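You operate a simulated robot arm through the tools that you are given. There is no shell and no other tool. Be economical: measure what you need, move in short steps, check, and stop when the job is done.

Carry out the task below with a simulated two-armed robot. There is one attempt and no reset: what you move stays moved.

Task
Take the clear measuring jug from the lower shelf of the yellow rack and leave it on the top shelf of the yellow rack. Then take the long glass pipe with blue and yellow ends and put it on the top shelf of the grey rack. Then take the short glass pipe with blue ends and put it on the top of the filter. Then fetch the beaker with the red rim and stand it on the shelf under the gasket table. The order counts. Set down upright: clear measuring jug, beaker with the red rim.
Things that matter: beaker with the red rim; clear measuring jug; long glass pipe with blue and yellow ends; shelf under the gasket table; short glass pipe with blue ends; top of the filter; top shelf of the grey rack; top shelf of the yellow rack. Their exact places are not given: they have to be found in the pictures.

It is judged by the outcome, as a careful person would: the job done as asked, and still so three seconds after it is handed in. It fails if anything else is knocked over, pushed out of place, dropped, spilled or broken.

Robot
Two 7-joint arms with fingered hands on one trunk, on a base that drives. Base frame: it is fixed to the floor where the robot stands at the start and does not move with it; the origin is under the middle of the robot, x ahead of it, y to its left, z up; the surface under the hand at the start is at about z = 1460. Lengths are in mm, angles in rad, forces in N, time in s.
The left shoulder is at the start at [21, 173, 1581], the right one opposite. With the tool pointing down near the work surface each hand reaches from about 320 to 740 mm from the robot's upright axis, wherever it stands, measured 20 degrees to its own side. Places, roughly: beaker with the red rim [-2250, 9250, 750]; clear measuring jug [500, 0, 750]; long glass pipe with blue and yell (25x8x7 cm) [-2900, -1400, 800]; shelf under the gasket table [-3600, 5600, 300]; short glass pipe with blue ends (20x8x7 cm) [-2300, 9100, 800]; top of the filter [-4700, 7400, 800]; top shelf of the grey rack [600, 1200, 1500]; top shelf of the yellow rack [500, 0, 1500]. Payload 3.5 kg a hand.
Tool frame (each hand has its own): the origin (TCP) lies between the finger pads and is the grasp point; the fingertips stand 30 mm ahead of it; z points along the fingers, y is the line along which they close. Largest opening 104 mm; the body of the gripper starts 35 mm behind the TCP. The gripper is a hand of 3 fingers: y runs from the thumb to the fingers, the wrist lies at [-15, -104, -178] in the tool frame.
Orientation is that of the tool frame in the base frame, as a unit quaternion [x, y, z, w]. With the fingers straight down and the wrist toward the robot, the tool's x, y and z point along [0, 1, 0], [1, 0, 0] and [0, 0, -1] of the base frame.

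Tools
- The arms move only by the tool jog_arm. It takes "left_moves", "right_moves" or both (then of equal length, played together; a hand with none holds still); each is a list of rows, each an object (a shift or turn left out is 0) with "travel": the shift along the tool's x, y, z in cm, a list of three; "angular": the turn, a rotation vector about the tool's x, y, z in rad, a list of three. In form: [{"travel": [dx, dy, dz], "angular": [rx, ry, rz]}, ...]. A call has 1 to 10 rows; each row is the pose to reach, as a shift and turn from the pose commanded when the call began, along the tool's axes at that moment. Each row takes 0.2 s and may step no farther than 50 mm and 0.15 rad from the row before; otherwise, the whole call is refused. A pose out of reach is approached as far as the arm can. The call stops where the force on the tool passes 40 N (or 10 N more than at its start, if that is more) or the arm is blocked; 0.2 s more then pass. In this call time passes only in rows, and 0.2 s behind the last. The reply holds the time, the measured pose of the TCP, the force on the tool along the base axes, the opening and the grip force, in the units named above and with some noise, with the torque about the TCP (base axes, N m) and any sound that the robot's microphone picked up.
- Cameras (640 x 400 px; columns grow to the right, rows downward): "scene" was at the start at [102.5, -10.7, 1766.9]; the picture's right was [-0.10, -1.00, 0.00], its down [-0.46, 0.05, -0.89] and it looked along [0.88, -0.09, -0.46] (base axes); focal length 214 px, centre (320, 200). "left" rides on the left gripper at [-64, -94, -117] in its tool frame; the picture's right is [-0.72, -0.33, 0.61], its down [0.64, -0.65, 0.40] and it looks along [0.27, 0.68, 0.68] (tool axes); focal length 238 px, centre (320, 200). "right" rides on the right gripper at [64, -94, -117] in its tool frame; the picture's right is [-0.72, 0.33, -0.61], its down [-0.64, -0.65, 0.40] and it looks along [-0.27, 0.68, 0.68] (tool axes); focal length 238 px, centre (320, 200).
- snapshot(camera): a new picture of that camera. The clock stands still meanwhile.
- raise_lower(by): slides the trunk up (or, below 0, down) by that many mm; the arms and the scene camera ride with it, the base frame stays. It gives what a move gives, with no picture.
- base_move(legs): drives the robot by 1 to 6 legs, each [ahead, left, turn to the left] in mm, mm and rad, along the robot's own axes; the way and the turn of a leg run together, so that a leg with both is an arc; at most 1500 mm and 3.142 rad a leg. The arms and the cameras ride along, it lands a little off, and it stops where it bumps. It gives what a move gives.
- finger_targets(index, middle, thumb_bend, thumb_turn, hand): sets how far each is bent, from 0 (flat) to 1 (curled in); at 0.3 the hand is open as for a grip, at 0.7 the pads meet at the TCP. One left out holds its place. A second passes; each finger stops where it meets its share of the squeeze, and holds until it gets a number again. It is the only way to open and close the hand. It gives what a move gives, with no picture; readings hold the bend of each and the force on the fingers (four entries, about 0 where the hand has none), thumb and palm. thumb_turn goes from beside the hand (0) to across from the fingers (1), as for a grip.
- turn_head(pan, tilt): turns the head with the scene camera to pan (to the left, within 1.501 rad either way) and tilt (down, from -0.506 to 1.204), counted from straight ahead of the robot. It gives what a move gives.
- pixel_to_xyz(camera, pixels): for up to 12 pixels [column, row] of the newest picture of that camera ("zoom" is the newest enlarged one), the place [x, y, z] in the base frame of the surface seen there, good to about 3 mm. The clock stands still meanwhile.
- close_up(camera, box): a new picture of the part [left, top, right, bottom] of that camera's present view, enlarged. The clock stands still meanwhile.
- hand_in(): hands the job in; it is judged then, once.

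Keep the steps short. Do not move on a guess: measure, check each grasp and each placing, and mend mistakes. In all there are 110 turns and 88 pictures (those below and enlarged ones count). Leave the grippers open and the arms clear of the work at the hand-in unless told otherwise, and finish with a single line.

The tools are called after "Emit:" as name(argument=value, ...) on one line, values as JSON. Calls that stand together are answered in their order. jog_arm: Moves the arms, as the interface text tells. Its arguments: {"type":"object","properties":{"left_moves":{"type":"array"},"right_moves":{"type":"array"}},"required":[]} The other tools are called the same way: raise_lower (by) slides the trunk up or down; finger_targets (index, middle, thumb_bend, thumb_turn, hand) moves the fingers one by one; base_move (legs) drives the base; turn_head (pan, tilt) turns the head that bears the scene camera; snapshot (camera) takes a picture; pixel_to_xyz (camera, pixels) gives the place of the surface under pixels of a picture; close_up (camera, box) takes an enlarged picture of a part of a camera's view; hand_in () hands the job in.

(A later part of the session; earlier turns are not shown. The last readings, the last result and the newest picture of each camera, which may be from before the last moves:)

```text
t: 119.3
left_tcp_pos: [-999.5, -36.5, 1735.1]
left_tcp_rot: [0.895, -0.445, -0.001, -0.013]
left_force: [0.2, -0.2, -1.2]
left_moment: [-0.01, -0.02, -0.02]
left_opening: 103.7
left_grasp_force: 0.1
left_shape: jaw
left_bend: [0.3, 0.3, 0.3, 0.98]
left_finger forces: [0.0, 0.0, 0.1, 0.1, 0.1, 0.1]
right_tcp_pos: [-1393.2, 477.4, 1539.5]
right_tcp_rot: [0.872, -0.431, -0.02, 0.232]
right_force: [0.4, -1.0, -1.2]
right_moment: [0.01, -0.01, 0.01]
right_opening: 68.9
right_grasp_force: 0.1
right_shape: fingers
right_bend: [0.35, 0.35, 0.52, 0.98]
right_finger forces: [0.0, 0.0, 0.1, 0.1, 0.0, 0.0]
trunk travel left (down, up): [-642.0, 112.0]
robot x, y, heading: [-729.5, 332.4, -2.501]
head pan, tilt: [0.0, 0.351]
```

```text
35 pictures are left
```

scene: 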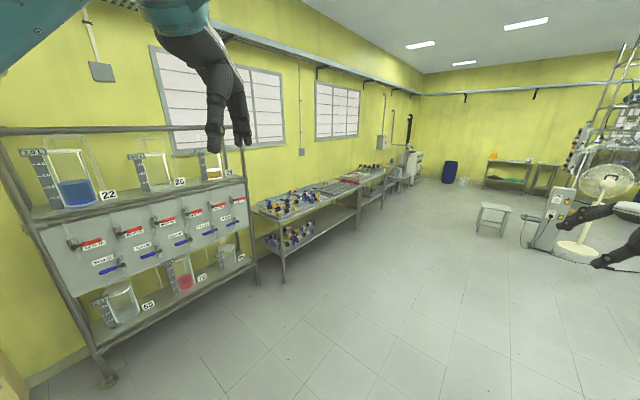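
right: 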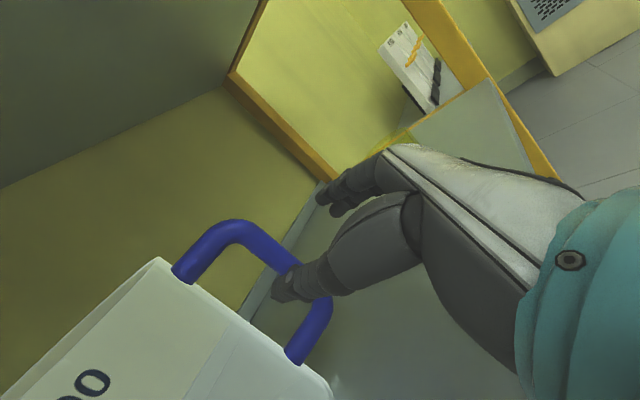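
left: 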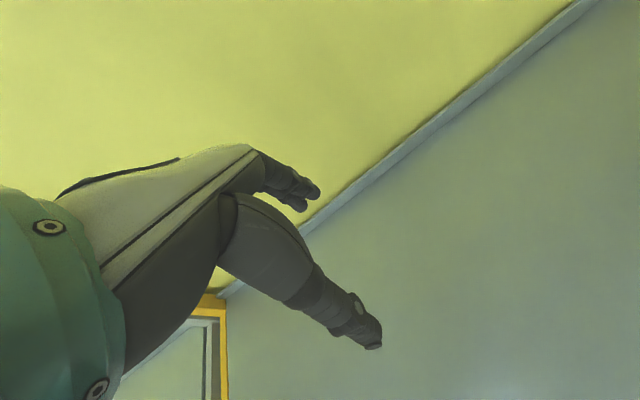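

I see a long lab. A table with blue-and-yellow-ended pipes is at about (300,200). I'll zoom there.

Emit:
close_up(camera="scene", box=[240, 160, 400, 260])

Emit:
pixel_to_xyz(camera="zoom", pixels=[[70, 200], [130, 170], [180, 190], [240, 145], [300, 130], [400, 90], [450, 70], [330, 160], [180, 280], [60, 225], [520, 70], [590, 40]])

```text
4.00 times, centred on (320, 210) of scene
```

zoom: 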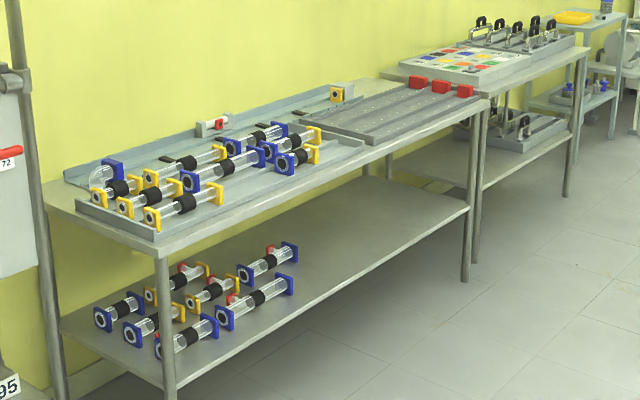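

```text
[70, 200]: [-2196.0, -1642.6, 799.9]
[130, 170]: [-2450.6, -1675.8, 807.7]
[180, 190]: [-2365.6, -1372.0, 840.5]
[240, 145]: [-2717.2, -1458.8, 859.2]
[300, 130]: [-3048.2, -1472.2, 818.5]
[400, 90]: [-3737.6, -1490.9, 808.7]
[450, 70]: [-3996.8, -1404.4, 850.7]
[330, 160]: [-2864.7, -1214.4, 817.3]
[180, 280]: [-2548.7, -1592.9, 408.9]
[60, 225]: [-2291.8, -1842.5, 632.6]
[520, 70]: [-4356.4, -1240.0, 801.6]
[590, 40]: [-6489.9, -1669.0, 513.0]
```

The table along the wall (y≈-1200 to -1700) carries many pipes. I'll drive to stand in front of it near (-2750,-480), facing it.

Emit:
base_move(legs=[[0, 0, -0.24], [1100, 0, 0], [1040, 0, 0], [0, 0, 1.17]])

Emit:
turn_head(pan=0, tilt=0.75)

Emit:
snapshot(camera="scene")

```text
t: 133.6
left_tcp_pos: [-2565.3, -945.1, 1734.7]
left_tcp_rot: [1.0, 0.003, -0.007, -0.01]
left_force: [-0.4, -0.2, -0.8]
left_moment: [0.0, 0.0, -0.01]
left_opening: 103.6
left_grasp_force: 0.0
left_shape: jaw
left_bend: [0.3, 0.3, 0.3, 0.98]
left_finger forces: [0.0, 0.0, 0.0, 0.0, 0.1, 0.0]
right_tcp_pos: [-3212.0, -953.1, 1538.1]
right_tcp_rot: [0.973, 0.005, 0.087, 0.215]
right_force: [-0.9, 0.5, 0.4]
right_moment: [-0.01, 0.0, -0.01]
right_opening: 68.7
right_grasp_force: 0.0
right_shape: fingers
right_bend: [0.35, 0.35, 0.52, 0.98]
right_finger forces: [0.1, 0.0, 0.0, 0.0, 0.0, 0.0]
trunk travel left (down, up): [-642.0, 112.0]
robot x, y, heading: [-2696.4, -504.0, -1.574]
head pan, tilt: [0.0, 0.351]
```

```text
t: 134.5
left_tcp_pos: [-2564.7, -946.1, 1734.5]
left_tcp_rot: [1.0, 0.002, -0.008, -0.011]
left_force: [-0.2, -0.2, -1.4]
left_moment: [-0.01, 0.04, -0.02]
left_opening: 103.8
left_grasp_force: 0.0
left_shape: jaw
left_bend: [0.3, 0.3, 0.3, 0.98]
left_finger forces: [0.0, 0.0, 0.0, 0.0, 0.1, 0.1]
right_tcp_pos: [-3211.4, -952.2, 1536.6]
right_tcp_rot: [0.973, 0.006, 0.086, 0.216]
right_force: [0.2, 0.5, -0.8]
right_moment: [-0.02, 0.0, -0.03]
right_opening: 68.8
right_grasp_force: 0.1
right_shape: fingers
right_bend: [0.35, 0.35, 0.52, 0.98]
right_finger forces: [0.0, 0.0, 0.0, 0.0, 0.1, 0.0]
trunk travel left (down, up): [-642.0, 112.0]
robot x, y, heading: [-2698.8, -507.3, -1.576]
head pan, tilt: [0.0, 0.75]
```

```text
33 pictures are left
```

scene: 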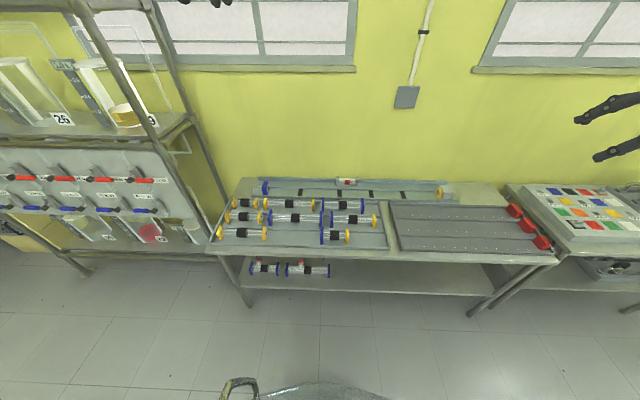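

Emit:
close_up(camera="scene", box=[205, 175, 397, 295])

Emit:
pixel_to_xyz(camera="zoom", pixels=[[415, 147], [565, 147], [490, 145], [428, 200], [482, 205], [205, 140], [380, 140], [290, 140], [70, 190], [190, 190], [350, 260], [500, 180]])

```text
3.33 times, centred on (301, 235) of scene
```

zoom: 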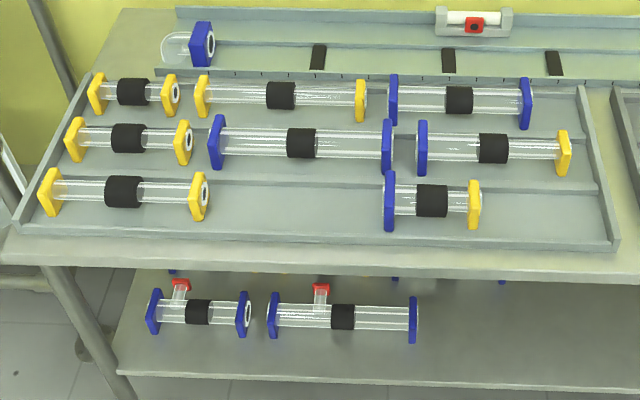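

```text
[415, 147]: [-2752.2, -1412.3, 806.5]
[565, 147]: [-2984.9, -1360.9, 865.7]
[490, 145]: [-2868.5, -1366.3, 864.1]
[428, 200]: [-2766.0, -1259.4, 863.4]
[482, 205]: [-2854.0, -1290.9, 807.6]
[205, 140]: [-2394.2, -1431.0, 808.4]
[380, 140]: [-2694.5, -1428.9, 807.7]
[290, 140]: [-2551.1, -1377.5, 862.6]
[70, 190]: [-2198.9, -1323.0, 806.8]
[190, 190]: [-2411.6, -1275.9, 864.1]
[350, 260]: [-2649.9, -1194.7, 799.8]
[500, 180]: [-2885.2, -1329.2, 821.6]
```

The long pipe with one blue and one yellow end is in the middle row, right: centre (-2868,-1366), top z≈864, axis along x. I'll use the left hand, which already points down, to grip its black band. First: retract the right hand, shift right 300 mm, lower the trunk, and extend the left hand forward.

Emit:
jog_arm(right_moves=[{"travel": [0, 0, -4]}, {"travel": [0, 0, -8]}, {"travel": [0, 0, -12]}, {"travel": [0, 0, -16]}, {"travel": [0, 0, -20]}])

Emit:
base_move(legs=[[0, -300, 0]])

Emit:
raise_lower(by=-400)

Emit:
raise_lower(by=-150)

Emit:
jog_arm(left_moves=[{"travel": [0, 2, 2]}, {"travel": [0, 4, 4]}, {"travel": [0, 6, 6]}, {"travel": [0, 8, 8]}, {"travel": [0, 10, 10]}, {"travel": [0, 12, 13]}, {"travel": [0, 12, 16]}, {"travel": [0, 12, 19]}])

```text
t: 135.7
left_tcp_pos: [-2564.1, -943.7, 1735.9]
left_tcp_rot: [1.0, 0.003, -0.007, -0.01]
left_force: [0.5, 0.6, 0.4]
left_moment: [0.0, -0.02, 0.01]
left_opening: 104.1
left_grasp_force: 0.1
left_shape: jaw
left_bend: [0.3, 0.3, 0.3, 0.98]
left_finger forces: [0.0, 0.0, 0.0, 0.0, 0.0, 0.0]
right_tcp_pos: [-3243.1, -866.3, 1718.5]
right_tcp_rot: [0.972, 0.006, 0.087, 0.216]
right_force: [0.0, 0.2, -0.5]
right_moment: [0.04, 0.02, -0.01]
right_opening: 69.0
right_grasp_force: 0.1
right_shape: fingers
right_bend: [0.35, 0.35, 0.52, 0.98]
right_finger forces: [0.0, 0.0, 0.0, 0.1, 0.0, 0.0]
trunk travel left (down, up): [-642.0, 112.0]
robot x, y, heading: [-2696.7, -506.3, -1.576]
head pan, tilt: [0.0, 0.75]
```

```text
t: 137.7
left_tcp_pos: [-2863.7, -943.4, 1735.2]
left_tcp_rot: [1.0, 0.004, -0.007, -0.01]
left_force: [0.4, 0.9, -0.4]
left_moment: [-0.03, 0.02, 0.03]
left_opening: 103.9
left_grasp_force: 0.0
left_shape: jaw
left_bend: [0.3, 0.3, 0.3, 0.98]
left_finger forces: [0.0, 0.0, 0.0, 0.0, 0.1, 0.1]
right_tcp_pos: [-3544.4, -866.4, 1719.4]
right_tcp_rot: [0.973, 0.005, 0.086, 0.215]
right_force: [-0.1, -0.5, -0.7]
right_moment: [0.01, -0.03, -0.01]
right_opening: 68.8
right_grasp_force: 0.1
right_shape: fingers
right_bend: [0.35, 0.35, 0.52, 0.98]
right_finger forces: [0.0, 0.0, 0.1, 0.0, 0.0, 0.0]
trunk travel left (down, up): [-642.0, 112.0]
robot x, y, heading: [-2999.1, -504.5, -1.575]
head pan, tilt: [0.0, 0.75]
```

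```text
t: 141.6
left_tcp_pos: [-2865.3, -943.8, 1334.4]
left_tcp_rot: [1.0, 0.003, -0.007, -0.01]
left_force: [0.0, 0.3, 0.3]
left_moment: [-0.01, -0.01, 0.01]
left_opening: 103.9
left_grasp_force: 0.1
left_shape: jaw
left_bend: [0.3, 0.3, 0.3, 0.98]
left_finger forces: [0.0, 0.1, 0.1, 0.0, 0.0, 0.0]
right_tcp_pos: [-3545.4, -867.5, 1318.5]
right_tcp_rot: [0.972, 0.005, 0.087, 0.216]
right_force: [0.4, -0.5, 0.1]
right_moment: [0.0, -0.03, 0.04]
right_opening: 68.6
right_grasp_force: 0.1
right_shape: fingers
right_bend: [0.35, 0.35, 0.52, 0.98]
right_finger forces: [0.0, 0.0, 0.1, 0.0, 0.0, 0.0]
trunk travel left (down, up): [-242.0, 512.0]
robot x, y, heading: [-2995.0, -502.2, -1.577]
head pan, tilt: [0.0, 0.75]
```

```text
t: 143.3
left_tcp_pos: [-2864.5, -944.3, 1184.8]
left_tcp_rot: [1.0, 0.003, -0.007, -0.01]
left_force: [-0.3, 0.4, 0.1]
left_moment: [-0.02, 0.01, -0.01]
left_opening: 103.8
left_grasp_force: 0.0
left_shape: jaw
left_bend: [0.3, 0.3, 0.3, 0.98]
left_finger forces: [0.1, 0.1, 0.0, 0.1, 0.0, 0.1]
right_tcp_pos: [-3545.2, -865.7, 1169.3]
right_tcp_rot: [0.972, 0.005, 0.087, 0.216]
right_force: [0.8, -0.3, -0.3]
right_moment: [0.0, -0.02, 0.0]
right_opening: 68.9
right_grasp_force: 0.0
right_shape: fingers
right_bend: [0.35, 0.35, 0.52, 0.98]
right_finger forces: [0.0, 0.1, 0.0, 0.0, 0.1, 0.0]
trunk travel left (down, up): [-92.0, 662.0]
robot x, y, heading: [-2994.6, -506.1, -1.575]
head pan, tilt: [0.0, 0.75]
```

```text
t: 145.1
left_tcp_pos: [-2865.2, -1061.4, 989.6]
left_tcp_rot: [1.0, 0.004, -0.006, -0.01]
left_force: [-0.1, -0.5, 0.6]
left_moment: [0.0, 0.0, 0.0]
left_opening: 103.5
left_grasp_force: 0.1
left_shape: jaw
left_bend: [0.3, 0.3, 0.3, 0.98]
left_finger forces: [0.0, 0.0, 0.1, 0.0, 0.0, 0.0]
right_tcp_pos: [-3545.3, -868.0, 1168.2]
right_tcp_rot: [0.973, 0.006, 0.088, 0.216]
right_force: [0.1, 0.6, 0.9]
right_moment: [0.02, -0.01, 0.0]
right_opening: 68.7
right_grasp_force: 0.1
right_shape: fingers
right_bend: [0.35, 0.35, 0.52, 0.98]
right_finger forces: [0.0, 0.0, 0.0, 0.0, 0.0, 0.0]
trunk travel left (down, up): [-92.0, 662.0]
robot x, y, heading: [-2994.3, -507.5, -1.571]
head pan, tilt: [0.0, 0.75]
```

The left hand is at (-2865,-1061,990). I'll drive forward 300 mm to bring it above the pipe and check with a zoom.

Emit:
base_move(legs=[[300, 0, 0]])

Emit:
turn_head(pan=0.25, tilt=0.7)

Emit:
snapshot(camera="scene")

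Emit:
snapshot(camera="left")

```text
t: 147.2
left_tcp_pos: [-2869.3, -1360.1, 991.3]
left_tcp_rot: [1.0, 0.003, -0.007, -0.01]
left_force: [-0.5, -0.5, 0.6]
left_moment: [0.03, 0.0, 0.0]
left_opening: 103.8
left_grasp_force: 0.2
left_shape: jaw
left_bend: [0.3, 0.3, 0.3, 0.98]
left_finger forces: [0.0, 0.0, 0.0, 0.1, 0.0, 0.1]
right_tcp_pos: [-3546.9, -1166.0, 1167.3]
right_tcp_rot: [0.973, 0.004, 0.087, 0.215]
right_force: [-0.1, -0.2, 0.5]
right_moment: [-0.01, 0.02, 0.02]
right_opening: 68.9
right_grasp_force: 0.0
right_shape: fingers
right_bend: [0.35, 0.35, 0.52, 0.98]
right_finger forces: [0.1, 0.1, 0.0, 0.0, 0.1, 0.1]
trunk travel left (down, up): [-92.0, 662.0]
robot x, y, heading: [-2996.9, -803.7, -1.578]
head pan, tilt: [0.0, 0.75]
```

```text
t: 147.9
left_tcp_pos: [-2868.3, -1360.3, 990.7]
left_tcp_rot: [1.0, 0.003, -0.008, -0.011]
left_force: [0.3, 0.8, 0.5]
left_moment: [0.01, -0.01, 0.0]
left_opening: 103.8
left_grasp_force: 0.2
left_shape: jaw
left_bend: [0.3, 0.3, 0.3, 0.98]
left_finger forces: [0.0, 0.0, 0.0, 0.0, 0.1, 0.1]
right_tcp_pos: [-3547.2, -1165.8, 1168.2]
right_tcp_rot: [0.973, 0.004, 0.086, 0.216]
right_force: [-0.2, -0.3, 0.2]
right_moment: [-0.02, 0.02, 0.01]
right_opening: 68.8
right_grasp_force: 0.1
right_shape: fingers
right_bend: [0.35, 0.35, 0.52, 0.98]
right_finger forces: [0.1, 0.0, 0.0, 0.0, 0.0, 0.1]
trunk travel left (down, up): [-92.0, 662.0]
robot x, y, heading: [-2995.9, -798.9, -1.582]
head pan, tilt: [0.25, 0.7]
```

```text
31 pictures are left
```

scene: 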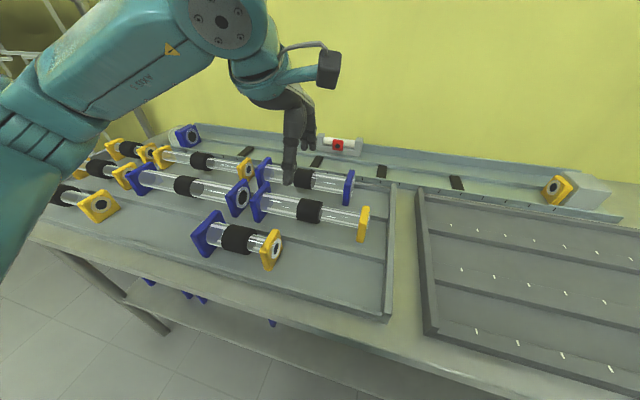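

```text
30 pictures are left
```

left: 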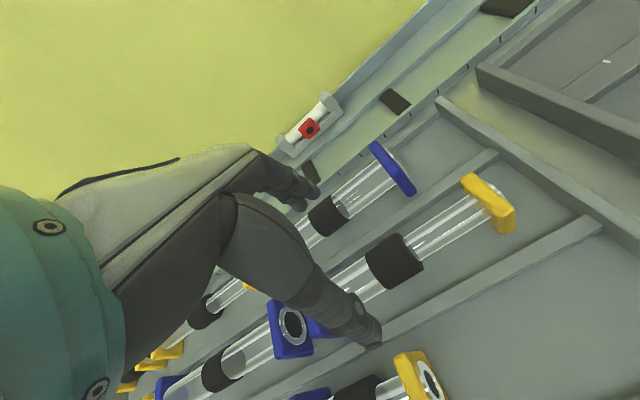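

I'll measure the band and ends precisely.

Emit:
pixel_to_xyz(camera="scene", pixels=[[300, 205], [310, 212], [320, 215], [263, 205], [363, 222], [270, 250], [345, 215]])

Emit:
pixel_to_xyz(camera="left", pixels=[[380, 260], [395, 250], [400, 265], [410, 255], [490, 200], [440, 360]])

```text
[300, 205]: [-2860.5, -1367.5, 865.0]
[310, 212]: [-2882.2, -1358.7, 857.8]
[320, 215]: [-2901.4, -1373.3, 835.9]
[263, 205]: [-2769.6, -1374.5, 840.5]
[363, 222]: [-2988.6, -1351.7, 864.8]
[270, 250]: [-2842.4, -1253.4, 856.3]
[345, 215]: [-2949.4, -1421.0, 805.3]
```

```text
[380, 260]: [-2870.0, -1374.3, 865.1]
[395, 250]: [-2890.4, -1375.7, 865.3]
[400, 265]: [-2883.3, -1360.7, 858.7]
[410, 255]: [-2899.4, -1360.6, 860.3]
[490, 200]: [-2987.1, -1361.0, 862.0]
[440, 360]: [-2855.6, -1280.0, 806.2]
```

The band centre is (-2880,-1374) and the axis z≈843. I'll pre-close to about 80 mm and descend to TCP z 853.

Emit:
finger_targets(hand="left", index=0.38, middle=0.38, thumb_bend=0.38)

Emit:
jog_arm(left_moves=[{"travel": [-0.6, 0.7, 2]}, {"travel": [-1.2, 1.4, 4]}, {"travel": [-1.2, 1.4, 7]}, {"travel": [-1.2, 1.4, 10]}, {"travel": [-1.2, 1.4, 12]}, {"travel": [-1.2, 1.4, 13.8]}])

Emit:
finger_targets(hand="left", index=0.7, middle=0.7, thumb_bend=0.7)

Emit:
close_up(camera="scene", box=[200, 120, 392, 240])

```text
t: 148.9
left_tcp_pos: [-2869.2, -1359.9, 991.7]
left_tcp_rot: [1.0, 0.003, -0.008, -0.011]
left_force: [0.3, -0.4, -0.3]
left_moment: [0.01, 0.0, -0.01]
left_opening: 83.7
left_grasp_force: 0.0
left_shape: fingers
left_bend: [0.38, 0.38, 0.38, 0.98]
left_finger forces: [0.0, 0.0, 0.0, 0.1, 0.0, 0.0]
right_tcp_pos: [-3546.7, -1165.9, 1167.4]
right_tcp_rot: [0.973, 0.005, 0.086, 0.216]
right_force: [0.6, -0.4, 0.5]
right_moment: [0.0, 0.04, 0.02]
right_opening: 68.9
right_grasp_force: 0.0
right_shape: fingers
right_bend: [0.35, 0.35, 0.52, 0.98]
right_finger forces: [0.1, 0.0, 0.0, 0.0, 0.0, 0.1]
trunk travel left (down, up): [-92.0, 662.0]
robot x, y, heading: [-2994.2, -803.8, -1.574]
head pan, tilt: [0.25, 0.7]
```

```text
t: 150.3
left_tcp_pos: [-2883.2, -1371.6, 852.9]
left_tcp_rot: [1.0, 0.002, -0.007, -0.01]
left_force: [-0.4, -0.2, -0.5]
left_moment: [0.0, 0.0, 0.0]
left_opening: 84.0
left_grasp_force: 0.1
left_shape: fingers
left_bend: [0.38, 0.38, 0.38, 0.98]
left_finger forces: [0.1, 0.0, 0.0, 0.0, 0.1, 0.0]
right_tcp_pos: [-3547.4, -1164.0, 1168.2]
right_tcp_rot: [0.973, 0.004, 0.086, 0.216]
right_force: [-0.2, 0.9, -0.2]
right_moment: [0.01, -0.01, 0.01]
right_opening: 69.0
right_grasp_force: 0.1
right_shape: fingers
right_bend: [0.35, 0.35, 0.52, 0.98]
right_finger forces: [0.1, 0.0, 0.0, 0.0, 0.0, 0.0]
trunk travel left (down, up): [-92.0, 662.0]
robot x, y, heading: [-2993.7, -803.6, -1.575]
head pan, tilt: [0.25, 0.7]
```

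```text
t: 151.3
left_tcp_pos: [-2881.4, -1371.0, 851.9]
left_tcp_rot: [1.0, 0.003, -0.007, -0.01]
left_force: [1.4, -1.4, -0.1]
left_moment: [-0.04, 0.01, -0.09]
left_opening: 38.3
left_grasp_force: 18.4
left_shape: fingers
left_bend: [0.58, 0.62, 0.56, 0.96]
left_finger forces: [11.1, 7.8, 0.0, 0.0, 18.4, 0.0]
right_tcp_pos: [-3546.9, -1166.2, 1168.1]
right_tcp_rot: [0.973, 0.005, 0.087, 0.215]
right_force: [-0.3, 1.0, 0.1]
right_moment: [0.02, -0.01, 0.01]
right_opening: 69.2
right_grasp_force: 0.0
right_shape: fingers
right_bend: [0.35, 0.35, 0.52, 0.98]
right_finger forces: [0.0, 0.1, 0.0, 0.1, 0.0, 0.1]
trunk travel left (down, up): [-92.0, 662.0]
robot x, y, heading: [-2997.6, -800.6, -1.577]
head pan, tilt: [0.25, 0.7]
```

```text
3.33 times, centred on (296, 180) of scene
```

zoom: 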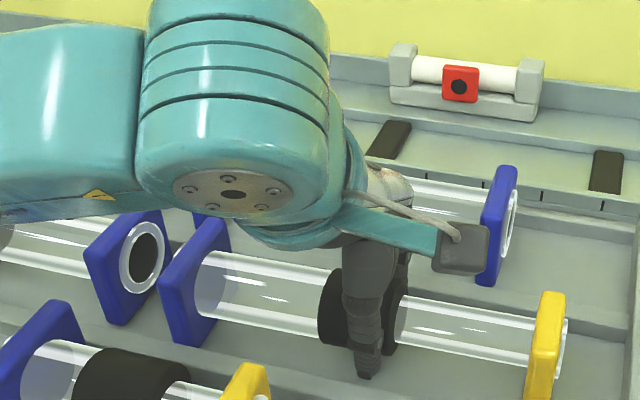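

It's gripped at the band with 18 N. I'll firm up slightly and lift 60 mm by trunk.

Emit:
finger_targets(hand="left", index=0.75, middle=0.75, thumb_bend=0.75)

Emit:
raise_lower(by=60)

Emit:
close_up(camera="scene", box=[200, 120, 392, 240])

```text
t: 152.3
left_tcp_pos: [-2881.7, -1370.1, 852.5]
left_tcp_rot: [1.0, 0.002, -0.008, -0.011]
left_force: [0.4, -0.6, -0.6]
left_moment: [0.01, -0.02, -0.14]
left_opening: 35.2
left_grasp_force: 24.8
left_shape: fingers
left_bend: [0.54, 0.61, 0.59, 0.96]
left_finger forces: [14.5, 10.3, 0.0, 0.1, 24.4, 0.1]
right_tcp_pos: [-3546.3, -1165.0, 1168.0]
right_tcp_rot: [0.973, 0.004, 0.087, 0.215]
right_force: [0.3, -0.5, 0.1]
right_moment: [-0.03, 0.02, 0.03]
right_opening: 68.8
right_grasp_force: 0.0
right_shape: fingers
right_bend: [0.35, 0.35, 0.52, 0.98]
right_finger forces: [0.1, 0.0, 0.0, 0.0, 0.1, 0.0]
trunk travel left (down, up): [-92.0, 662.0]
robot x, y, heading: [-2996.1, -802.5, -1.578]
head pan, tilt: [0.25, 0.7]
```

```text
t: 153.3
left_tcp_pos: [-2881.8, -1370.8, 912.5]
left_tcp_rot: [1.0, 0.003, -0.008, -0.011]
left_force: [-0.4, -0.3, -3.3]
left_moment: [-0.02, 0.07, -0.02]
left_opening: 34.8
left_grasp_force: 23.6
left_shape: fingers
left_bend: [0.54, 0.62, 0.6, 0.95]
left_finger forces: [14.1, 10.5, 0.1, 0.0, 23.8, 0.1]
right_tcp_pos: [-3547.9, -1166.6, 1228.2]
right_tcp_rot: [0.973, 0.005, 0.087, 0.215]
right_force: [-0.3, 0.8, -0.3]
right_moment: [0.0, 0.03, 0.0]
right_opening: 69.0
right_grasp_force: 0.1
right_shape: fingers
right_bend: [0.35, 0.35, 0.52, 0.98]
right_finger forces: [0.0, 0.0, 0.0, 0.0, 0.1, 0.0]
trunk travel left (down, up): [-152.0, 602.0]
robot x, y, heading: [-2994.7, -801.2, -1.576]
head pan, tilt: [0.25, 0.7]
```

```text
3.33 times, centred on (296, 180) of scene
```

zoom: 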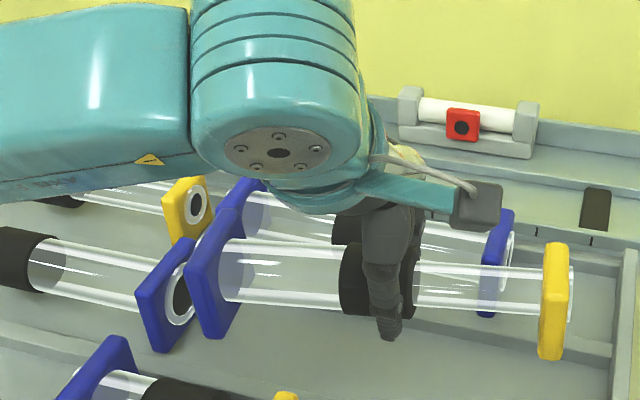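

It lifted cleanly and level (3.3 N). Now I'll raise the trunk and arm, back away from the table, and drive toward the racks.

Emit:
raise_lower(by=400)

Emit:
base_move(legs=[[-400, 0, 0], [0, 0, 1.888]])

Emit:
raise_lower(by=195)

Emit:
jog_arm(left_moves=[{"travel": [0, 0, -3]}, {"travel": [0, 0, -6]}, {"travel": [0, 0, -9]}, {"travel": [0, 0, -12]}, {"travel": [0, 0, -14]}])

Emit:
base_move(legs=[[1200, 0, 0], [1181, 0, 0], [0, 0, -0.312]])

Emit:
turn_head(pan=0.5, tilt=0.35)

Emit:
snapshot(camera="scene")

```text
t: 157.2
left_tcp_pos: [-2881.9, -1370.6, 1312.8]
left_tcp_rot: [1.0, 0.003, -0.007, -0.012]
left_force: [-0.1, -0.7, -2.6]
left_moment: [0.02, 0.08, 0.0]
left_opening: 34.6
left_grasp_force: 23.9
left_shape: fingers
left_bend: [0.54, 0.62, 0.6, 0.95]
left_finger forces: [14.0, 10.4, 0.0, 0.0, 23.6, 0.0]
right_tcp_pos: [-3546.6, -1165.6, 1626.7]
right_tcp_rot: [0.972, 0.005, 0.087, 0.216]
right_force: [0.0, 0.0, 0.0]
right_moment: [0.0, 0.01, 0.02]
right_opening: 68.9
right_grasp_force: 0.0
right_shape: fingers
right_bend: [0.35, 0.35, 0.52, 0.98]
right_finger forces: [0.0, 0.0, 0.0, 0.0, 0.0, 0.0]
trunk travel left (down, up): [-552.0, 202.0]
robot x, y, heading: [-2997.5, -801.1, -1.576]
head pan, tilt: [0.25, 0.7]
```

```text
t: 164.2
left_tcp_pos: [-2487.0, -121.8, 1312.8]
left_tcp_rot: [0.591, 0.806, -0.012, -0.001]
left_force: [0.0, 0.8, -3.3]
left_moment: [-0.04, -0.03, 0.02]
left_opening: 34.1
left_grasp_force: 22.9
left_shape: fingers
left_bend: [0.54, 0.62, 0.61, 0.95]
left_finger forces: [13.4, 10.1, 0.0, 0.0, 22.7, 0.1]
right_tcp_pos: [-2487.1, -817.3, 1628.4]
right_tcp_rot: [0.572, 0.786, 0.226, 0.058]
right_force: [0.0, -0.6, 0.0]
right_moment: [-0.03, 0.0, 0.0]
right_opening: 68.6
right_grasp_force: 0.1
right_shape: fingers
right_bend: [0.35, 0.35, 0.52, 0.98]
right_finger forces: [0.0, 0.1, 0.0, 0.0, 0.1, 0.0]
trunk travel left (down, up): [-552.0, 202.0]
robot x, y, heading: [-2993.7, -403.3, 0.299]
head pan, tilt: [0.25, 0.7]
```

```text
t: 166.3
left_tcp_pos: [-2486.7, -121.9, 1507.9]
left_tcp_rot: [0.591, 0.806, -0.013, -0.001]
left_force: [-0.8, -0.1, -2.7]
left_moment: [-0.07, -0.01, 0.02]
left_opening: 34.5
left_grasp_force: 23.1
left_shape: fingers
left_bend: [0.54, 0.62, 0.61, 0.95]
left_finger forces: [13.4, 10.3, 0.0, 0.0, 22.7, 0.0]
right_tcp_pos: [-2486.7, -818.4, 1822.9]
right_tcp_rot: [0.573, 0.785, 0.226, 0.058]
right_force: [0.4, 0.7, -0.3]
right_moment: [-0.01, 0.0, 0.02]
right_opening: 68.9
right_grasp_force: 0.1
right_shape: fingers
right_bend: [0.35, 0.35, 0.52, 0.98]
right_finger forces: [0.0, 0.1, 0.0, 0.0, 0.0, 0.0]
trunk travel left (down, up): [-747.0, 7.0]
robot x, y, heading: [-2994.6, -402.7, 0.298]
head pan, tilt: [0.25, 0.7]
```

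```text
t: 167.5
left_tcp_pos: [-2484.2, -119.7, 1648.8]
left_tcp_rot: [0.591, 0.807, -0.013, -0.002]
left_force: [-0.1, -0.6, -3.5]
left_moment: [-0.07, -0.05, 0.01]
left_opening: 34.2
left_grasp_force: 23.3
left_shape: fingers
left_bend: [0.54, 0.62, 0.61, 0.95]
left_finger forces: [13.3, 10.4, 0.1, 0.1, 22.7, 0.1]
right_tcp_pos: [-2486.1, -817.3, 1822.8]
right_tcp_rot: [0.573, 0.786, 0.226, 0.059]
right_force: [-0.4, 1.2, 0.3]
right_moment: [-0.04, 0.01, -0.01]
right_opening: 69.2
right_grasp_force: 0.0
right_shape: fingers
right_bend: [0.35, 0.35, 0.52, 0.98]
right_finger forces: [0.0, 0.0, 0.0, 0.0, 0.0, 0.0]
trunk travel left (down, up): [-747.0, 7.0]
robot x, y, heading: [-2996.8, -399.4, 0.293]
head pan, tilt: [0.25, 0.7]
```

```text
t: 180.1
left_tcp_pos: [-172.5, 427.6, 1647.5]
left_tcp_rot: [0.705, 0.709, -0.013, -0.003]
left_force: [-0.1, -1.1, -3.1]
left_moment: [-0.09, -0.01, 0.02]
left_opening: 34.0
left_grasp_force: 22.0
left_shape: fingers
left_bend: [0.54, 0.62, 0.61, 0.95]
left_finger forces: [13.2, 10.1, 0.1, 0.1, 22.6, 0.1]
right_tcp_pos: [-381.1, -239.3, 1823.1]
right_tcp_rot: [0.684, 0.692, 0.214, 0.09]
right_force: [0.4, -0.5, 0.2]
right_moment: [-0.01, -0.01, -0.02]
right_opening: 69.0
right_grasp_force: 0.0
right_shape: fingers
right_bend: [0.35, 0.35, 0.52, 0.98]
right_finger forces: [0.1, 0.1, 0.0, 0.0, 0.1, 0.0]
trunk travel left (down, up): [-747.0, 7.0]
robot x, y, heading: [-744.6, 308.3, -0.001]
head pan, tilt: [0.25, 0.7]
```

```text
t: 180.9
left_tcp_pos: [-173.7, 427.1, 1648.1]
left_tcp_rot: [0.704, 0.71, -0.013, -0.002]
left_force: [0.1, 0.8, -3.5]
left_moment: [-0.04, -0.02, 0.03]
left_opening: 34.2
left_grasp_force: 23.4
left_shape: fingers
left_bend: [0.54, 0.62, 0.61, 0.95]
left_finger forces: [13.3, 10.2, 0.0, 0.1, 22.5, 0.1]
right_tcp_pos: [-380.3, -241.2, 1822.5]
right_tcp_rot: [0.684, 0.691, 0.215, 0.091]
right_force: [0.3, -0.1, 0.2]
right_moment: [0.01, 0.0, 0.02]
right_opening: 68.7
right_grasp_force: 0.1
right_shape: fingers
right_bend: [0.35, 0.35, 0.52, 0.98]
right_finger forces: [0.0, 0.1, 0.0, 0.1, 0.0, 0.0]
trunk travel left (down, up): [-747.0, 7.0]
robot x, y, heading: [-744.5, 309.9, -0.004]
head pan, tilt: [0.499, 0.351]
```

```text
27 pictures are left
```

scene: 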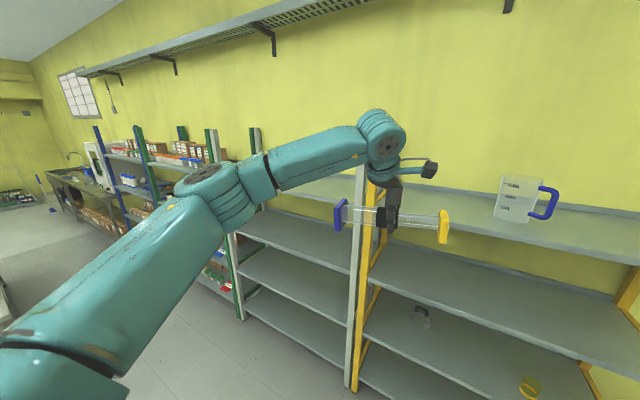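

The grey rack lies left of the yellow one and the floor is clear. I'll measure its top shelf.

Emit:
pixel_to_xyz(camera="scene", pixels=[[345, 186], [330, 190], [300, 190], [265, 168], [230, 250], [355, 300], [305, 205], [285, 208], [213, 145], [250, 140]])

Emit:
base_move(legs=[[0, 740, 0]])

Emit:
turn_head(pan=0, tilt=0.45)

Emit:
snapshot(camera="scene")

```text
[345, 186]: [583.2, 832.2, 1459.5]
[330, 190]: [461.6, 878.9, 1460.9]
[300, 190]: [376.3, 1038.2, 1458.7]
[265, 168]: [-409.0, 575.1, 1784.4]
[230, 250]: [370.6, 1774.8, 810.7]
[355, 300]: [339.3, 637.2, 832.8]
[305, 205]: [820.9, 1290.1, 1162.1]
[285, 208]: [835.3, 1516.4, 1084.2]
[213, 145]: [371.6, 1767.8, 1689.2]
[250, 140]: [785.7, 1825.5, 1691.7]
```

```text
t: 184.9
left_tcp_pos: [-169.3, 1163.3, 1648.2]
left_tcp_rot: [0.706, 0.708, -0.012, -0.002]
left_force: [0.1, -0.4, -2.8]
left_moment: [-0.06, -0.01, -0.03]
left_opening: 33.9
left_grasp_force: 23.4
left_shape: fingers
left_bend: [0.54, 0.62, 0.61, 0.95]
left_finger forces: [13.2, 10.3, 0.0, 0.1, 22.5, 0.0]
right_tcp_pos: [-377.7, 497.1, 1823.2]
right_tcp_rot: [0.685, 0.69, 0.214, 0.092]
right_force: [-0.5, -0.2, 0.5]
right_moment: [0.02, 0.01, 0.04]
right_opening: 69.0
right_grasp_force: 0.2
right_shape: fingers
right_bend: [0.35, 0.35, 0.52, 0.98]
right_finger forces: [0.0, 0.1, 0.0, 0.0, 0.0, 0.0]
trunk travel left (down, up): [-747.0, 7.0]
robot x, y, heading: [-736.4, 1046.9, -0.016]
head pan, tilt: [0.499, 0.351]
```

```text
t: 185.8
left_tcp_pos: [-168.9, 1164.9, 1647.2]
left_tcp_rot: [0.706, 0.708, -0.013, -0.002]
left_force: [-0.2, -0.1, -3.4]
left_moment: [-0.04, -0.04, -0.01]
left_opening: 33.7
left_grasp_force: 23.2
left_shape: fingers
left_bend: [0.54, 0.62, 0.61, 0.95]
left_finger forces: [13.3, 10.2, 0.1, 0.0, 22.5, 0.1]
right_tcp_pos: [-378.8, 497.7, 1823.0]
right_tcp_rot: [0.685, 0.69, 0.213, 0.092]
right_force: [-0.6, -0.1, -0.6]
right_moment: [0.03, 0.04, 0.04]
right_opening: 68.9
right_grasp_force: 0.2
right_shape: fingers
right_bend: [0.35, 0.35, 0.52, 0.98]
right_finger forces: [0.0, 0.1, 0.0, 0.0, 0.1, 0.0]
trunk travel left (down, up): [-747.0, 7.0]
robot x, y, heading: [-742.1, 1046.4, -0.014]
head pan, tilt: [0.0, 0.45]
```

```text
26 pictures are left
```

scene: 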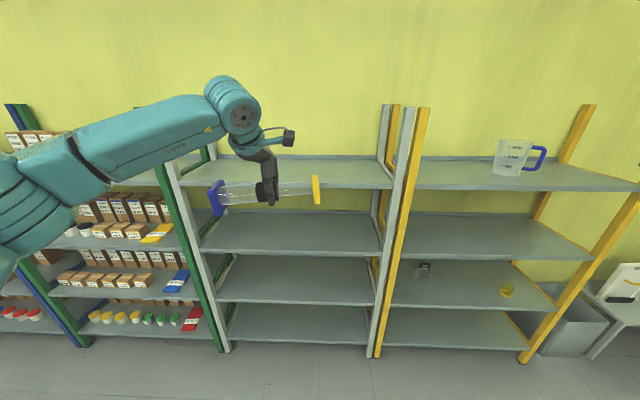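

The grey rack's top shelf is empty, z≈1460, y 640–1750. I'll pull the right hand back and outward to keep it clear of the rack posts, then drive forward 640 mm.

Emit:
jog_arm(right_moves=[{"travel": [-3, -2.5, 0]}, {"travel": [-6, -5, 0]}, {"travel": [-9, -7.5, 0]}, {"travel": [-12, -10, 0]}])

Emit:
base_move(legs=[[0, 0, 0.014], [660, 0, 0]])

Emit:
raise_lower(by=-110)

Emit:
raise_lower(by=-20)

Emit:
snapshot(camera="scene")

Emit:
pixel_to_xyz(camera="scene", pixels=[[200, 200], [310, 190], [250, 200], [300, 240]])

```text
t: 186.8
left_tcp_pos: [-169.4, 1163.4, 1648.2]
left_tcp_rot: [0.706, 0.708, -0.012, -0.002]
left_force: [0.4, 0.3, -2.4]
left_moment: [-0.06, -0.01, 0.02]
left_opening: 34.2
left_grasp_force: 23.3
left_shape: fingers
left_bend: [0.54, 0.62, 0.61, 0.95]
left_finger forces: [13.3, 10.3, 0.0, 0.1, 22.4, 0.0]
right_tcp_pos: [-463.9, 380.8, 1759.7]
right_tcp_rot: [0.685, 0.69, 0.214, 0.091]
right_force: [0.7, -0.6, -0.4]
right_moment: [0.02, 0.04, 0.02]
right_opening: 68.9
right_grasp_force: 0.1
right_shape: fingers
right_bend: [0.35, 0.35, 0.52, 0.98]
right_finger forces: [0.0, 0.0, 0.1, 0.0, 0.0, 0.0]
trunk travel left (down, up): [-747.0, 7.0]
robot x, y, heading: [-735.6, 1046.8, -0.008]
head pan, tilt: [0.0, 0.45]
```

```text
t: 190.8
left_tcp_pos: [491.2, 1175.3, 1649.1]
left_tcp_rot: [0.702, 0.712, -0.013, -0.002]
left_force: [-0.2, -0.4, -2.8]
left_moment: [-0.08, 0.02, 0.02]
left_opening: 34.2
left_grasp_force: 22.9
left_shape: fingers
left_bend: [0.54, 0.62, 0.61, 0.95]
left_finger forces: [13.3, 10.3, 0.0, 0.1, 22.4, 0.0]
right_tcp_pos: [207.6, 389.9, 1761.1]
right_tcp_rot: [0.68, 0.695, 0.215, 0.09]
right_force: [0.7, -0.4, 0.5]
right_moment: [0.02, 0.02, 0.0]
right_opening: 68.7
right_grasp_force: 0.0
right_shape: fingers
right_bend: [0.35, 0.35, 0.52, 0.98]
right_finger forces: [0.1, 0.0, 0.1, 0.0, 0.0, 0.1]
trunk travel left (down, up): [-747.0, 7.0]
robot x, y, heading: [-75.5, 1054.4, 0.003]
head pan, tilt: [0.0, 0.45]
```

```text
t: 192.3
left_tcp_pos: [492.2, 1174.6, 1538.1]
left_tcp_rot: [0.701, 0.713, -0.012, -0.002]
left_force: [-0.2, 1.7, -3.1]
left_moment: [-0.08, -0.02, 0.01]
left_opening: 33.9
left_grasp_force: 23.5
left_shape: fingers
left_bend: [0.54, 0.62, 0.61, 0.95]
left_finger forces: [13.4, 10.3, 0.0, 0.0, 22.5, 0.0]
right_tcp_pos: [208.5, 390.2, 1650.0]
right_tcp_rot: [0.68, 0.695, 0.215, 0.09]
right_force: [0.8, -0.6, 0.3]
right_moment: [0.01, 0.0, 0.03]
right_opening: 69.0
right_grasp_force: 0.0
right_shape: fingers
right_bend: [0.35, 0.35, 0.52, 0.98]
right_finger forces: [0.1, 0.0, 0.0, 0.0, 0.0, 0.1]
trunk travel left (down, up): [-637.0, 117.0]
robot x, y, heading: [-76.4, 1053.2, 0.003]
head pan, tilt: [0.0, 0.45]
```

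```text
t: 192.9
left_tcp_pos: [492.7, 1176.1, 1517.5]
left_tcp_rot: [0.701, 0.713, -0.012, -0.002]
left_force: [0.2, -0.2, -3.0]
left_moment: [-0.09, -0.02, 0.03]
left_opening: 34.2
left_grasp_force: 23.4
left_shape: fingers
left_bend: [0.54, 0.62, 0.61, 0.95]
left_finger forces: [13.2, 10.3, 0.0, 0.1, 22.4, 0.0]
right_tcp_pos: [206.2, 389.4, 1629.9]
right_tcp_rot: [0.681, 0.694, 0.214, 0.09]
right_force: [0.1, 0.4, -0.5]
right_moment: [-0.01, -0.01, 0.03]
right_opening: 68.9
right_grasp_force: 0.0
right_shape: fingers
right_bend: [0.35, 0.35, 0.52, 0.98]
right_finger forces: [0.0, 0.1, 0.0, 0.0, 0.0, 0.1]
trunk travel left (down, up): [-617.0, 137.0]
robot x, y, heading: [-78.0, 1051.5, 0.004]
head pan, tilt: [0.0, 0.45]
```

```text
25 pictures are left
```

scene: 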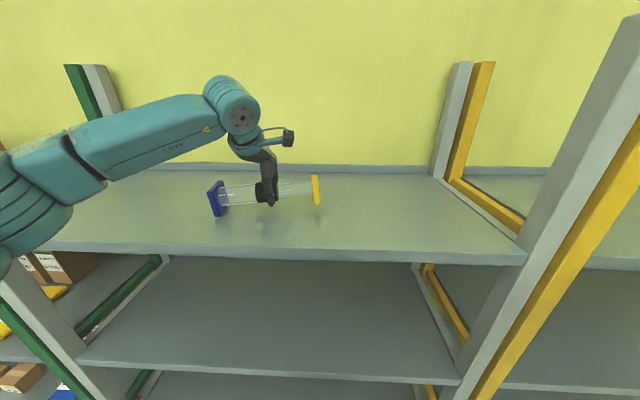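

```text
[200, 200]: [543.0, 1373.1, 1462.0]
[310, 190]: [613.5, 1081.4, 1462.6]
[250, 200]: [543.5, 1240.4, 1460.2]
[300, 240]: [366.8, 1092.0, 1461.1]
```

About 10 mm to go. I'll lower in small steps to contact.

Emit:
raise_lower(by=-7)

Emit:
raise_lower(by=-5)

Emit:
close_up(camera="scene", box=[180, 130, 340, 230])

```text
t: 193.5
left_tcp_pos: [492.2, 1175.7, 1511.5]
left_tcp_rot: [0.701, 0.713, -0.012, -0.003]
left_force: [-0.2, 0.4, -2.4]
left_moment: [-0.01, 0.01, 0.02]
left_opening: 34.1
left_grasp_force: 23.0
left_shape: fingers
left_bend: [0.54, 0.62, 0.61, 0.95]
left_finger forces: [13.4, 10.0, 0.0, 0.1, 22.6, 0.0]
right_tcp_pos: [207.6, 389.6, 1623.4]
right_tcp_rot: [0.681, 0.694, 0.215, 0.091]
right_force: [0.5, 0.0, -0.9]
right_moment: [0.0, -0.03, -0.02]
right_opening: 69.0
right_grasp_force: 0.1
right_shape: fingers
right_bend: [0.35, 0.35, 0.52, 0.98]
right_finger forces: [0.0, 0.0, 0.0, 0.0, 0.0, 0.0]
trunk travel left (down, up): [-610.0, 144.0]
robot x, y, heading: [-73.7, 1053.5, 0.003]
head pan, tilt: [0.0, 0.45]
```

```text
t: 194.0
left_tcp_pos: [492.9, 1175.5, 1505.5]
left_tcp_rot: [0.702, 0.712, -0.012, -0.003]
left_force: [-0.2, -1.3, -1.5]
left_moment: [0.04, 0.0, 0.0]
left_opening: 34.2
left_grasp_force: 23.0
left_shape: fingers
left_bend: [0.54, 0.62, 0.61, 0.95]
left_finger forces: [14.0, 9.1, 0.1, 0.1, 23.0, 0.0]
right_tcp_pos: [207.7, 389.7, 1618.1]
right_tcp_rot: [0.681, 0.695, 0.214, 0.09]
right_force: [0.0, 0.4, -0.1]
right_moment: [0.01, 0.0, -0.01]
right_opening: 68.9
right_grasp_force: 0.1
right_shape: fingers
right_bend: [0.35, 0.35, 0.52, 0.98]
right_finger forces: [0.1, 0.0, 0.0, 0.1, 0.0, 0.0]
trunk travel left (down, up): [-605.0, 149.0]
robot x, y, heading: [-74.7, 1051.2, 0.007]
head pan, tilt: [0.0, 0.45]
```

```text
4.00 times, centred on (260, 180) of scene
```

zoom: 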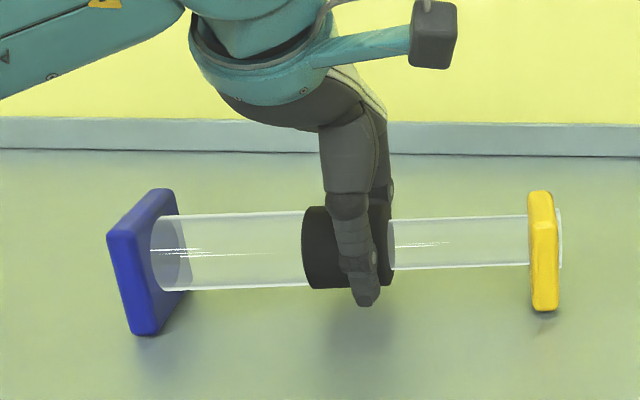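

The blue end touches and the yellow end is a few mm up. I'll lower 4 mm more, then release and lift away.

Emit:
raise_lower(by=-4)

Emit:
finger_targets(hand="left", index=0.5, middle=0.5, thumb_bend=0.5)

Emit:
finger_targets(hand="left", index=0.3, middle=0.3, thumb_bend=0.3)

Emit:
raise_lower(by=140)

Emit:
snapshot(camera="scene")

```text
t: 194.6
left_tcp_pos: [492.4, 1174.7, 1503.8]
left_tcp_rot: [0.702, 0.712, -0.012, -0.001]
left_force: [0.8, 0.0, 7.6]
left_moment: [0.0, 0.16, 0.01]
left_opening: 33.4
left_grasp_force: 22.3
left_shape: fingers
left_bend: [0.54, 0.62, 0.62, 0.95]
left_finger forces: [14.0, 8.4, 0.1, 0.0, 22.5, 0.0]
right_tcp_pos: [207.1, 389.3, 1614.1]
right_tcp_rot: [0.681, 0.695, 0.215, 0.089]
right_force: [-0.8, 0.0, -0.9]
right_moment: [-0.01, 0.03, -0.02]
right_opening: 68.8
right_grasp_force: 0.1
right_shape: fingers
right_bend: [0.35, 0.35, 0.52, 0.98]
right_finger forces: [0.0, 0.1, 0.0, 0.1, 0.0, 0.1]
trunk travel left (down, up): [-601.0, 153.0]
robot x, y, heading: [-76.0, 1051.8, 0.002]
head pan, tilt: [0.0, 0.45]
```

```text
t: 195.6
left_tcp_pos: [492.5, 1175.6, 1501.7]
left_tcp_rot: [0.701, 0.713, -0.012, -0.003]
left_force: [-0.8, -0.9, -0.2]
left_moment: [-0.06, -0.02, -0.01]
left_opening: 51.5
left_grasp_force: 0.0
left_shape: fingers
left_bend: [0.5, 0.5, 0.5, 0.97]
left_finger forces: [0.0, 0.1, 0.1, 0.0, 0.1, 0.0]
right_tcp_pos: [206.7, 389.6, 1614.7]
right_tcp_rot: [0.681, 0.695, 0.214, 0.091]
right_force: [0.2, -0.8, 0.4]
right_moment: [0.0, 0.02, 0.03]
right_opening: 68.8
right_grasp_force: 0.0
right_shape: fingers
right_bend: [0.35, 0.35, 0.52, 0.98]
right_finger forces: [0.1, 0.0, 0.1, 0.0, 0.0, 0.0]
trunk travel left (down, up): [-601.0, 153.0]
robot x, y, heading: [-78.7, 1053.6, 0.006]
head pan, tilt: [0.0, 0.45]
```

```text
t: 196.6
left_tcp_pos: [493.3, 1174.7, 1501.6]
left_tcp_rot: [0.701, 0.713, -0.012, -0.003]
left_force: [-0.3, -0.5, -0.2]
left_moment: [0.03, 0.02, 0.0]
left_opening: 102.6
left_grasp_force: 0.0
left_shape: fingers
left_bend: [0.3, 0.3, 0.3, 0.97]
left_finger forces: [0.0, 0.1, 0.1, 0.0, 0.0, 0.0]
right_tcp_pos: [206.8, 389.6, 1615.6]
right_tcp_rot: [0.681, 0.695, 0.215, 0.09]
right_force: [-0.2, 0.9, 0.9]
right_moment: [0.01, -0.01, -0.02]
right_opening: 68.9
right_grasp_force: 0.0
right_shape: fingers
right_bend: [0.35, 0.35, 0.52, 0.98]
right_finger forces: [0.1, 0.1, 0.0, 0.1, 0.1, 0.0]
trunk travel left (down, up): [-601.0, 153.0]
robot x, y, heading: [-76.4, 1054.6, 0.0]
head pan, tilt: [0.0, 0.45]
```

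```text
t: 198.2
left_tcp_pos: [492.2, 1175.3, 1639.8]
left_tcp_rot: [0.702, 0.712, -0.012, -0.002]
left_force: [1.0, 0.1, -0.3]
left_moment: [0.02, 0.01, 0.01]
left_opening: 103.1
left_grasp_force: 0.1
left_shape: fingers
left_bend: [0.3, 0.3, 0.3, 0.97]
left_finger forces: [0.0, 0.0, 0.0, 0.0, 0.0, 0.0]
right_tcp_pos: [208.0, 390.1, 1754.8]
right_tcp_rot: [0.681, 0.695, 0.214, 0.09]
right_force: [-0.3, -0.3, -0.3]
right_moment: [-0.02, 0.02, 0.0]
right_opening: 68.9
right_grasp_force: 0.0
right_shape: fingers
right_bend: [0.35, 0.35, 0.52, 0.98]
right_finger forces: [0.1, 0.0, 0.1, 0.1, 0.1, 0.0]
trunk travel left (down, up): [-741.0, 13.0]
robot x, y, heading: [-76.8, 1050.6, 0.01]
head pan, tilt: [0.0, 0.45]
```

```text
23 pictures are left
```

scene: 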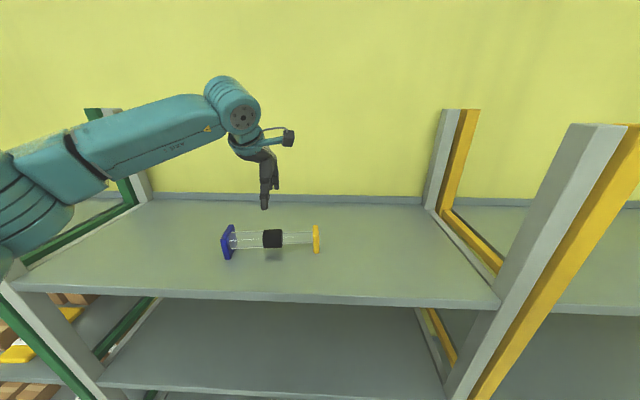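

The long pipe lies safely on the grey rack's top shelf. Next is the short pipe far off near (-2300,9100). I'll back out, turn to face +y, and look.

Emit:
base_move(legs=[[-900, 0, 0], [0, 0, 1.75]])

Emit:
turn_head(pan=0, tilt=0.3)

Emit:
snapshot(camera="scene")

```text
t: 207.2
left_tcp_pos: [-1209.4, 1582.1, 1642.3]
left_tcp_rot: [-0.102, 0.995, -0.009, 0.008]
left_force: [0.4, 0.3, -0.2]
left_moment: [-0.01, 0.02, -0.02]
left_opening: 102.8
left_grasp_force: 0.0
left_shape: fingers
left_bend: [0.3, 0.3, 0.3, 0.97]
left_finger forces: [0.1, 0.0, 0.1, 0.1, 0.0, 0.0]
right_tcp_pos: [-383.5, 1448.5, 1754.5]
right_tcp_rot: [-0.102, 0.967, 0.206, -0.108]
right_force: [0.4, -0.3, 0.1]
right_moment: [0.01, 0.01, -0.04]
right_opening: 69.1
right_grasp_force: 0.0
right_shape: fingers
right_bend: [0.35, 0.35, 0.52, 0.98]
right_finger forces: [0.0, 0.0, 0.0, 0.0, 0.1, 0.1]
trunk travel left (down, up): [-741.0, 13.0]
robot x, y, heading: [-976.6, 1041.5, 1.762]
head pan, tilt: [0.0, 0.45]
```

```text
t: 207.9
left_tcp_pos: [-1210.2, 1581.2, 1640.6]
left_tcp_rot: [-0.102, 0.995, -0.01, 0.008]
left_force: [0.1, 0.3, -0.4]
left_moment: [0.01, 0.03, 0.02]
left_opening: 102.6
left_grasp_force: 0.1
left_shape: fingers
left_bend: [0.3, 0.3, 0.3, 0.97]
left_finger forces: [0.0, 0.2, 0.2, 0.0, 0.0, 0.1]
right_tcp_pos: [-385.7, 1448.0, 1755.2]
right_tcp_rot: [-0.1, 0.967, 0.206, -0.107]
right_force: [-1.0, 0.6, -0.1]
right_moment: [0.0, -0.02, 0.0]
right_opening: 68.8
right_grasp_force: 0.1
right_shape: fingers
right_bend: [0.35, 0.35, 0.52, 0.98]
right_finger forces: [0.1, 0.1, 0.0, 0.1, 0.0, 0.1]
trunk travel left (down, up): [-741.0, 13.0]
robot x, y, heading: [-982.0, 1046.0, 1.764]
head pan, tilt: [0.0, 0.3]
```

```text
22 pictures are left
```

scene: 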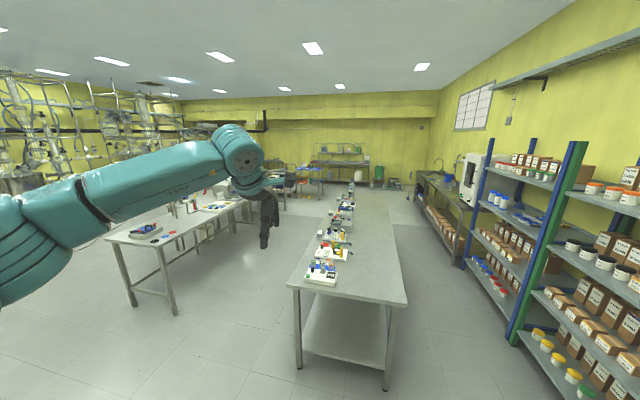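

I see a central table, a left table, and the far area. I'll measure the aisle and far objects.

Emit:
pixel_to_xyz(camera="scene", pixels=[[293, 285], [405, 300], [385, 192], [335, 192], [107, 238], [250, 205], [465, 262], [420, 185], [340, 165], [310, 190], [275, 180], [430, 250]])

Emit:
close_up(camera="scene", box=[210, 130, 450, 280])

```text
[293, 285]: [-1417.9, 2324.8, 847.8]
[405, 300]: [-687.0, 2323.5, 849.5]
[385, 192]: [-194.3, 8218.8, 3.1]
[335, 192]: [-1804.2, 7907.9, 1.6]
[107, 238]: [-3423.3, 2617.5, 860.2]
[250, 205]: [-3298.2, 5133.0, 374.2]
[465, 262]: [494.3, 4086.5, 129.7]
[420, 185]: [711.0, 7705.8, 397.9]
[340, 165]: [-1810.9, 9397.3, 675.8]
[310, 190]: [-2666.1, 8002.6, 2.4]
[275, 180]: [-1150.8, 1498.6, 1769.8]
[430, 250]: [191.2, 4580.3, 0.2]
```

```text
2.67 times, centred on (330, 205) of scene
```

zoom: 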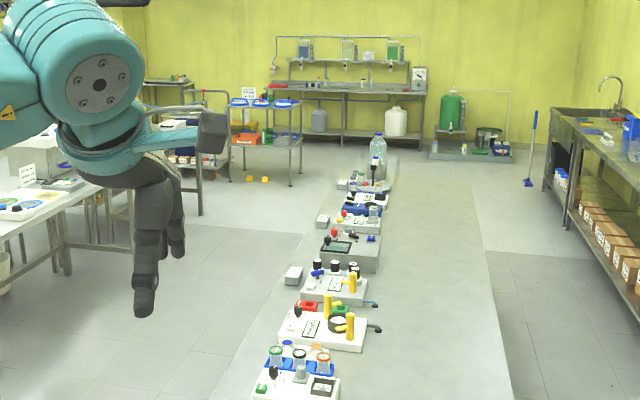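

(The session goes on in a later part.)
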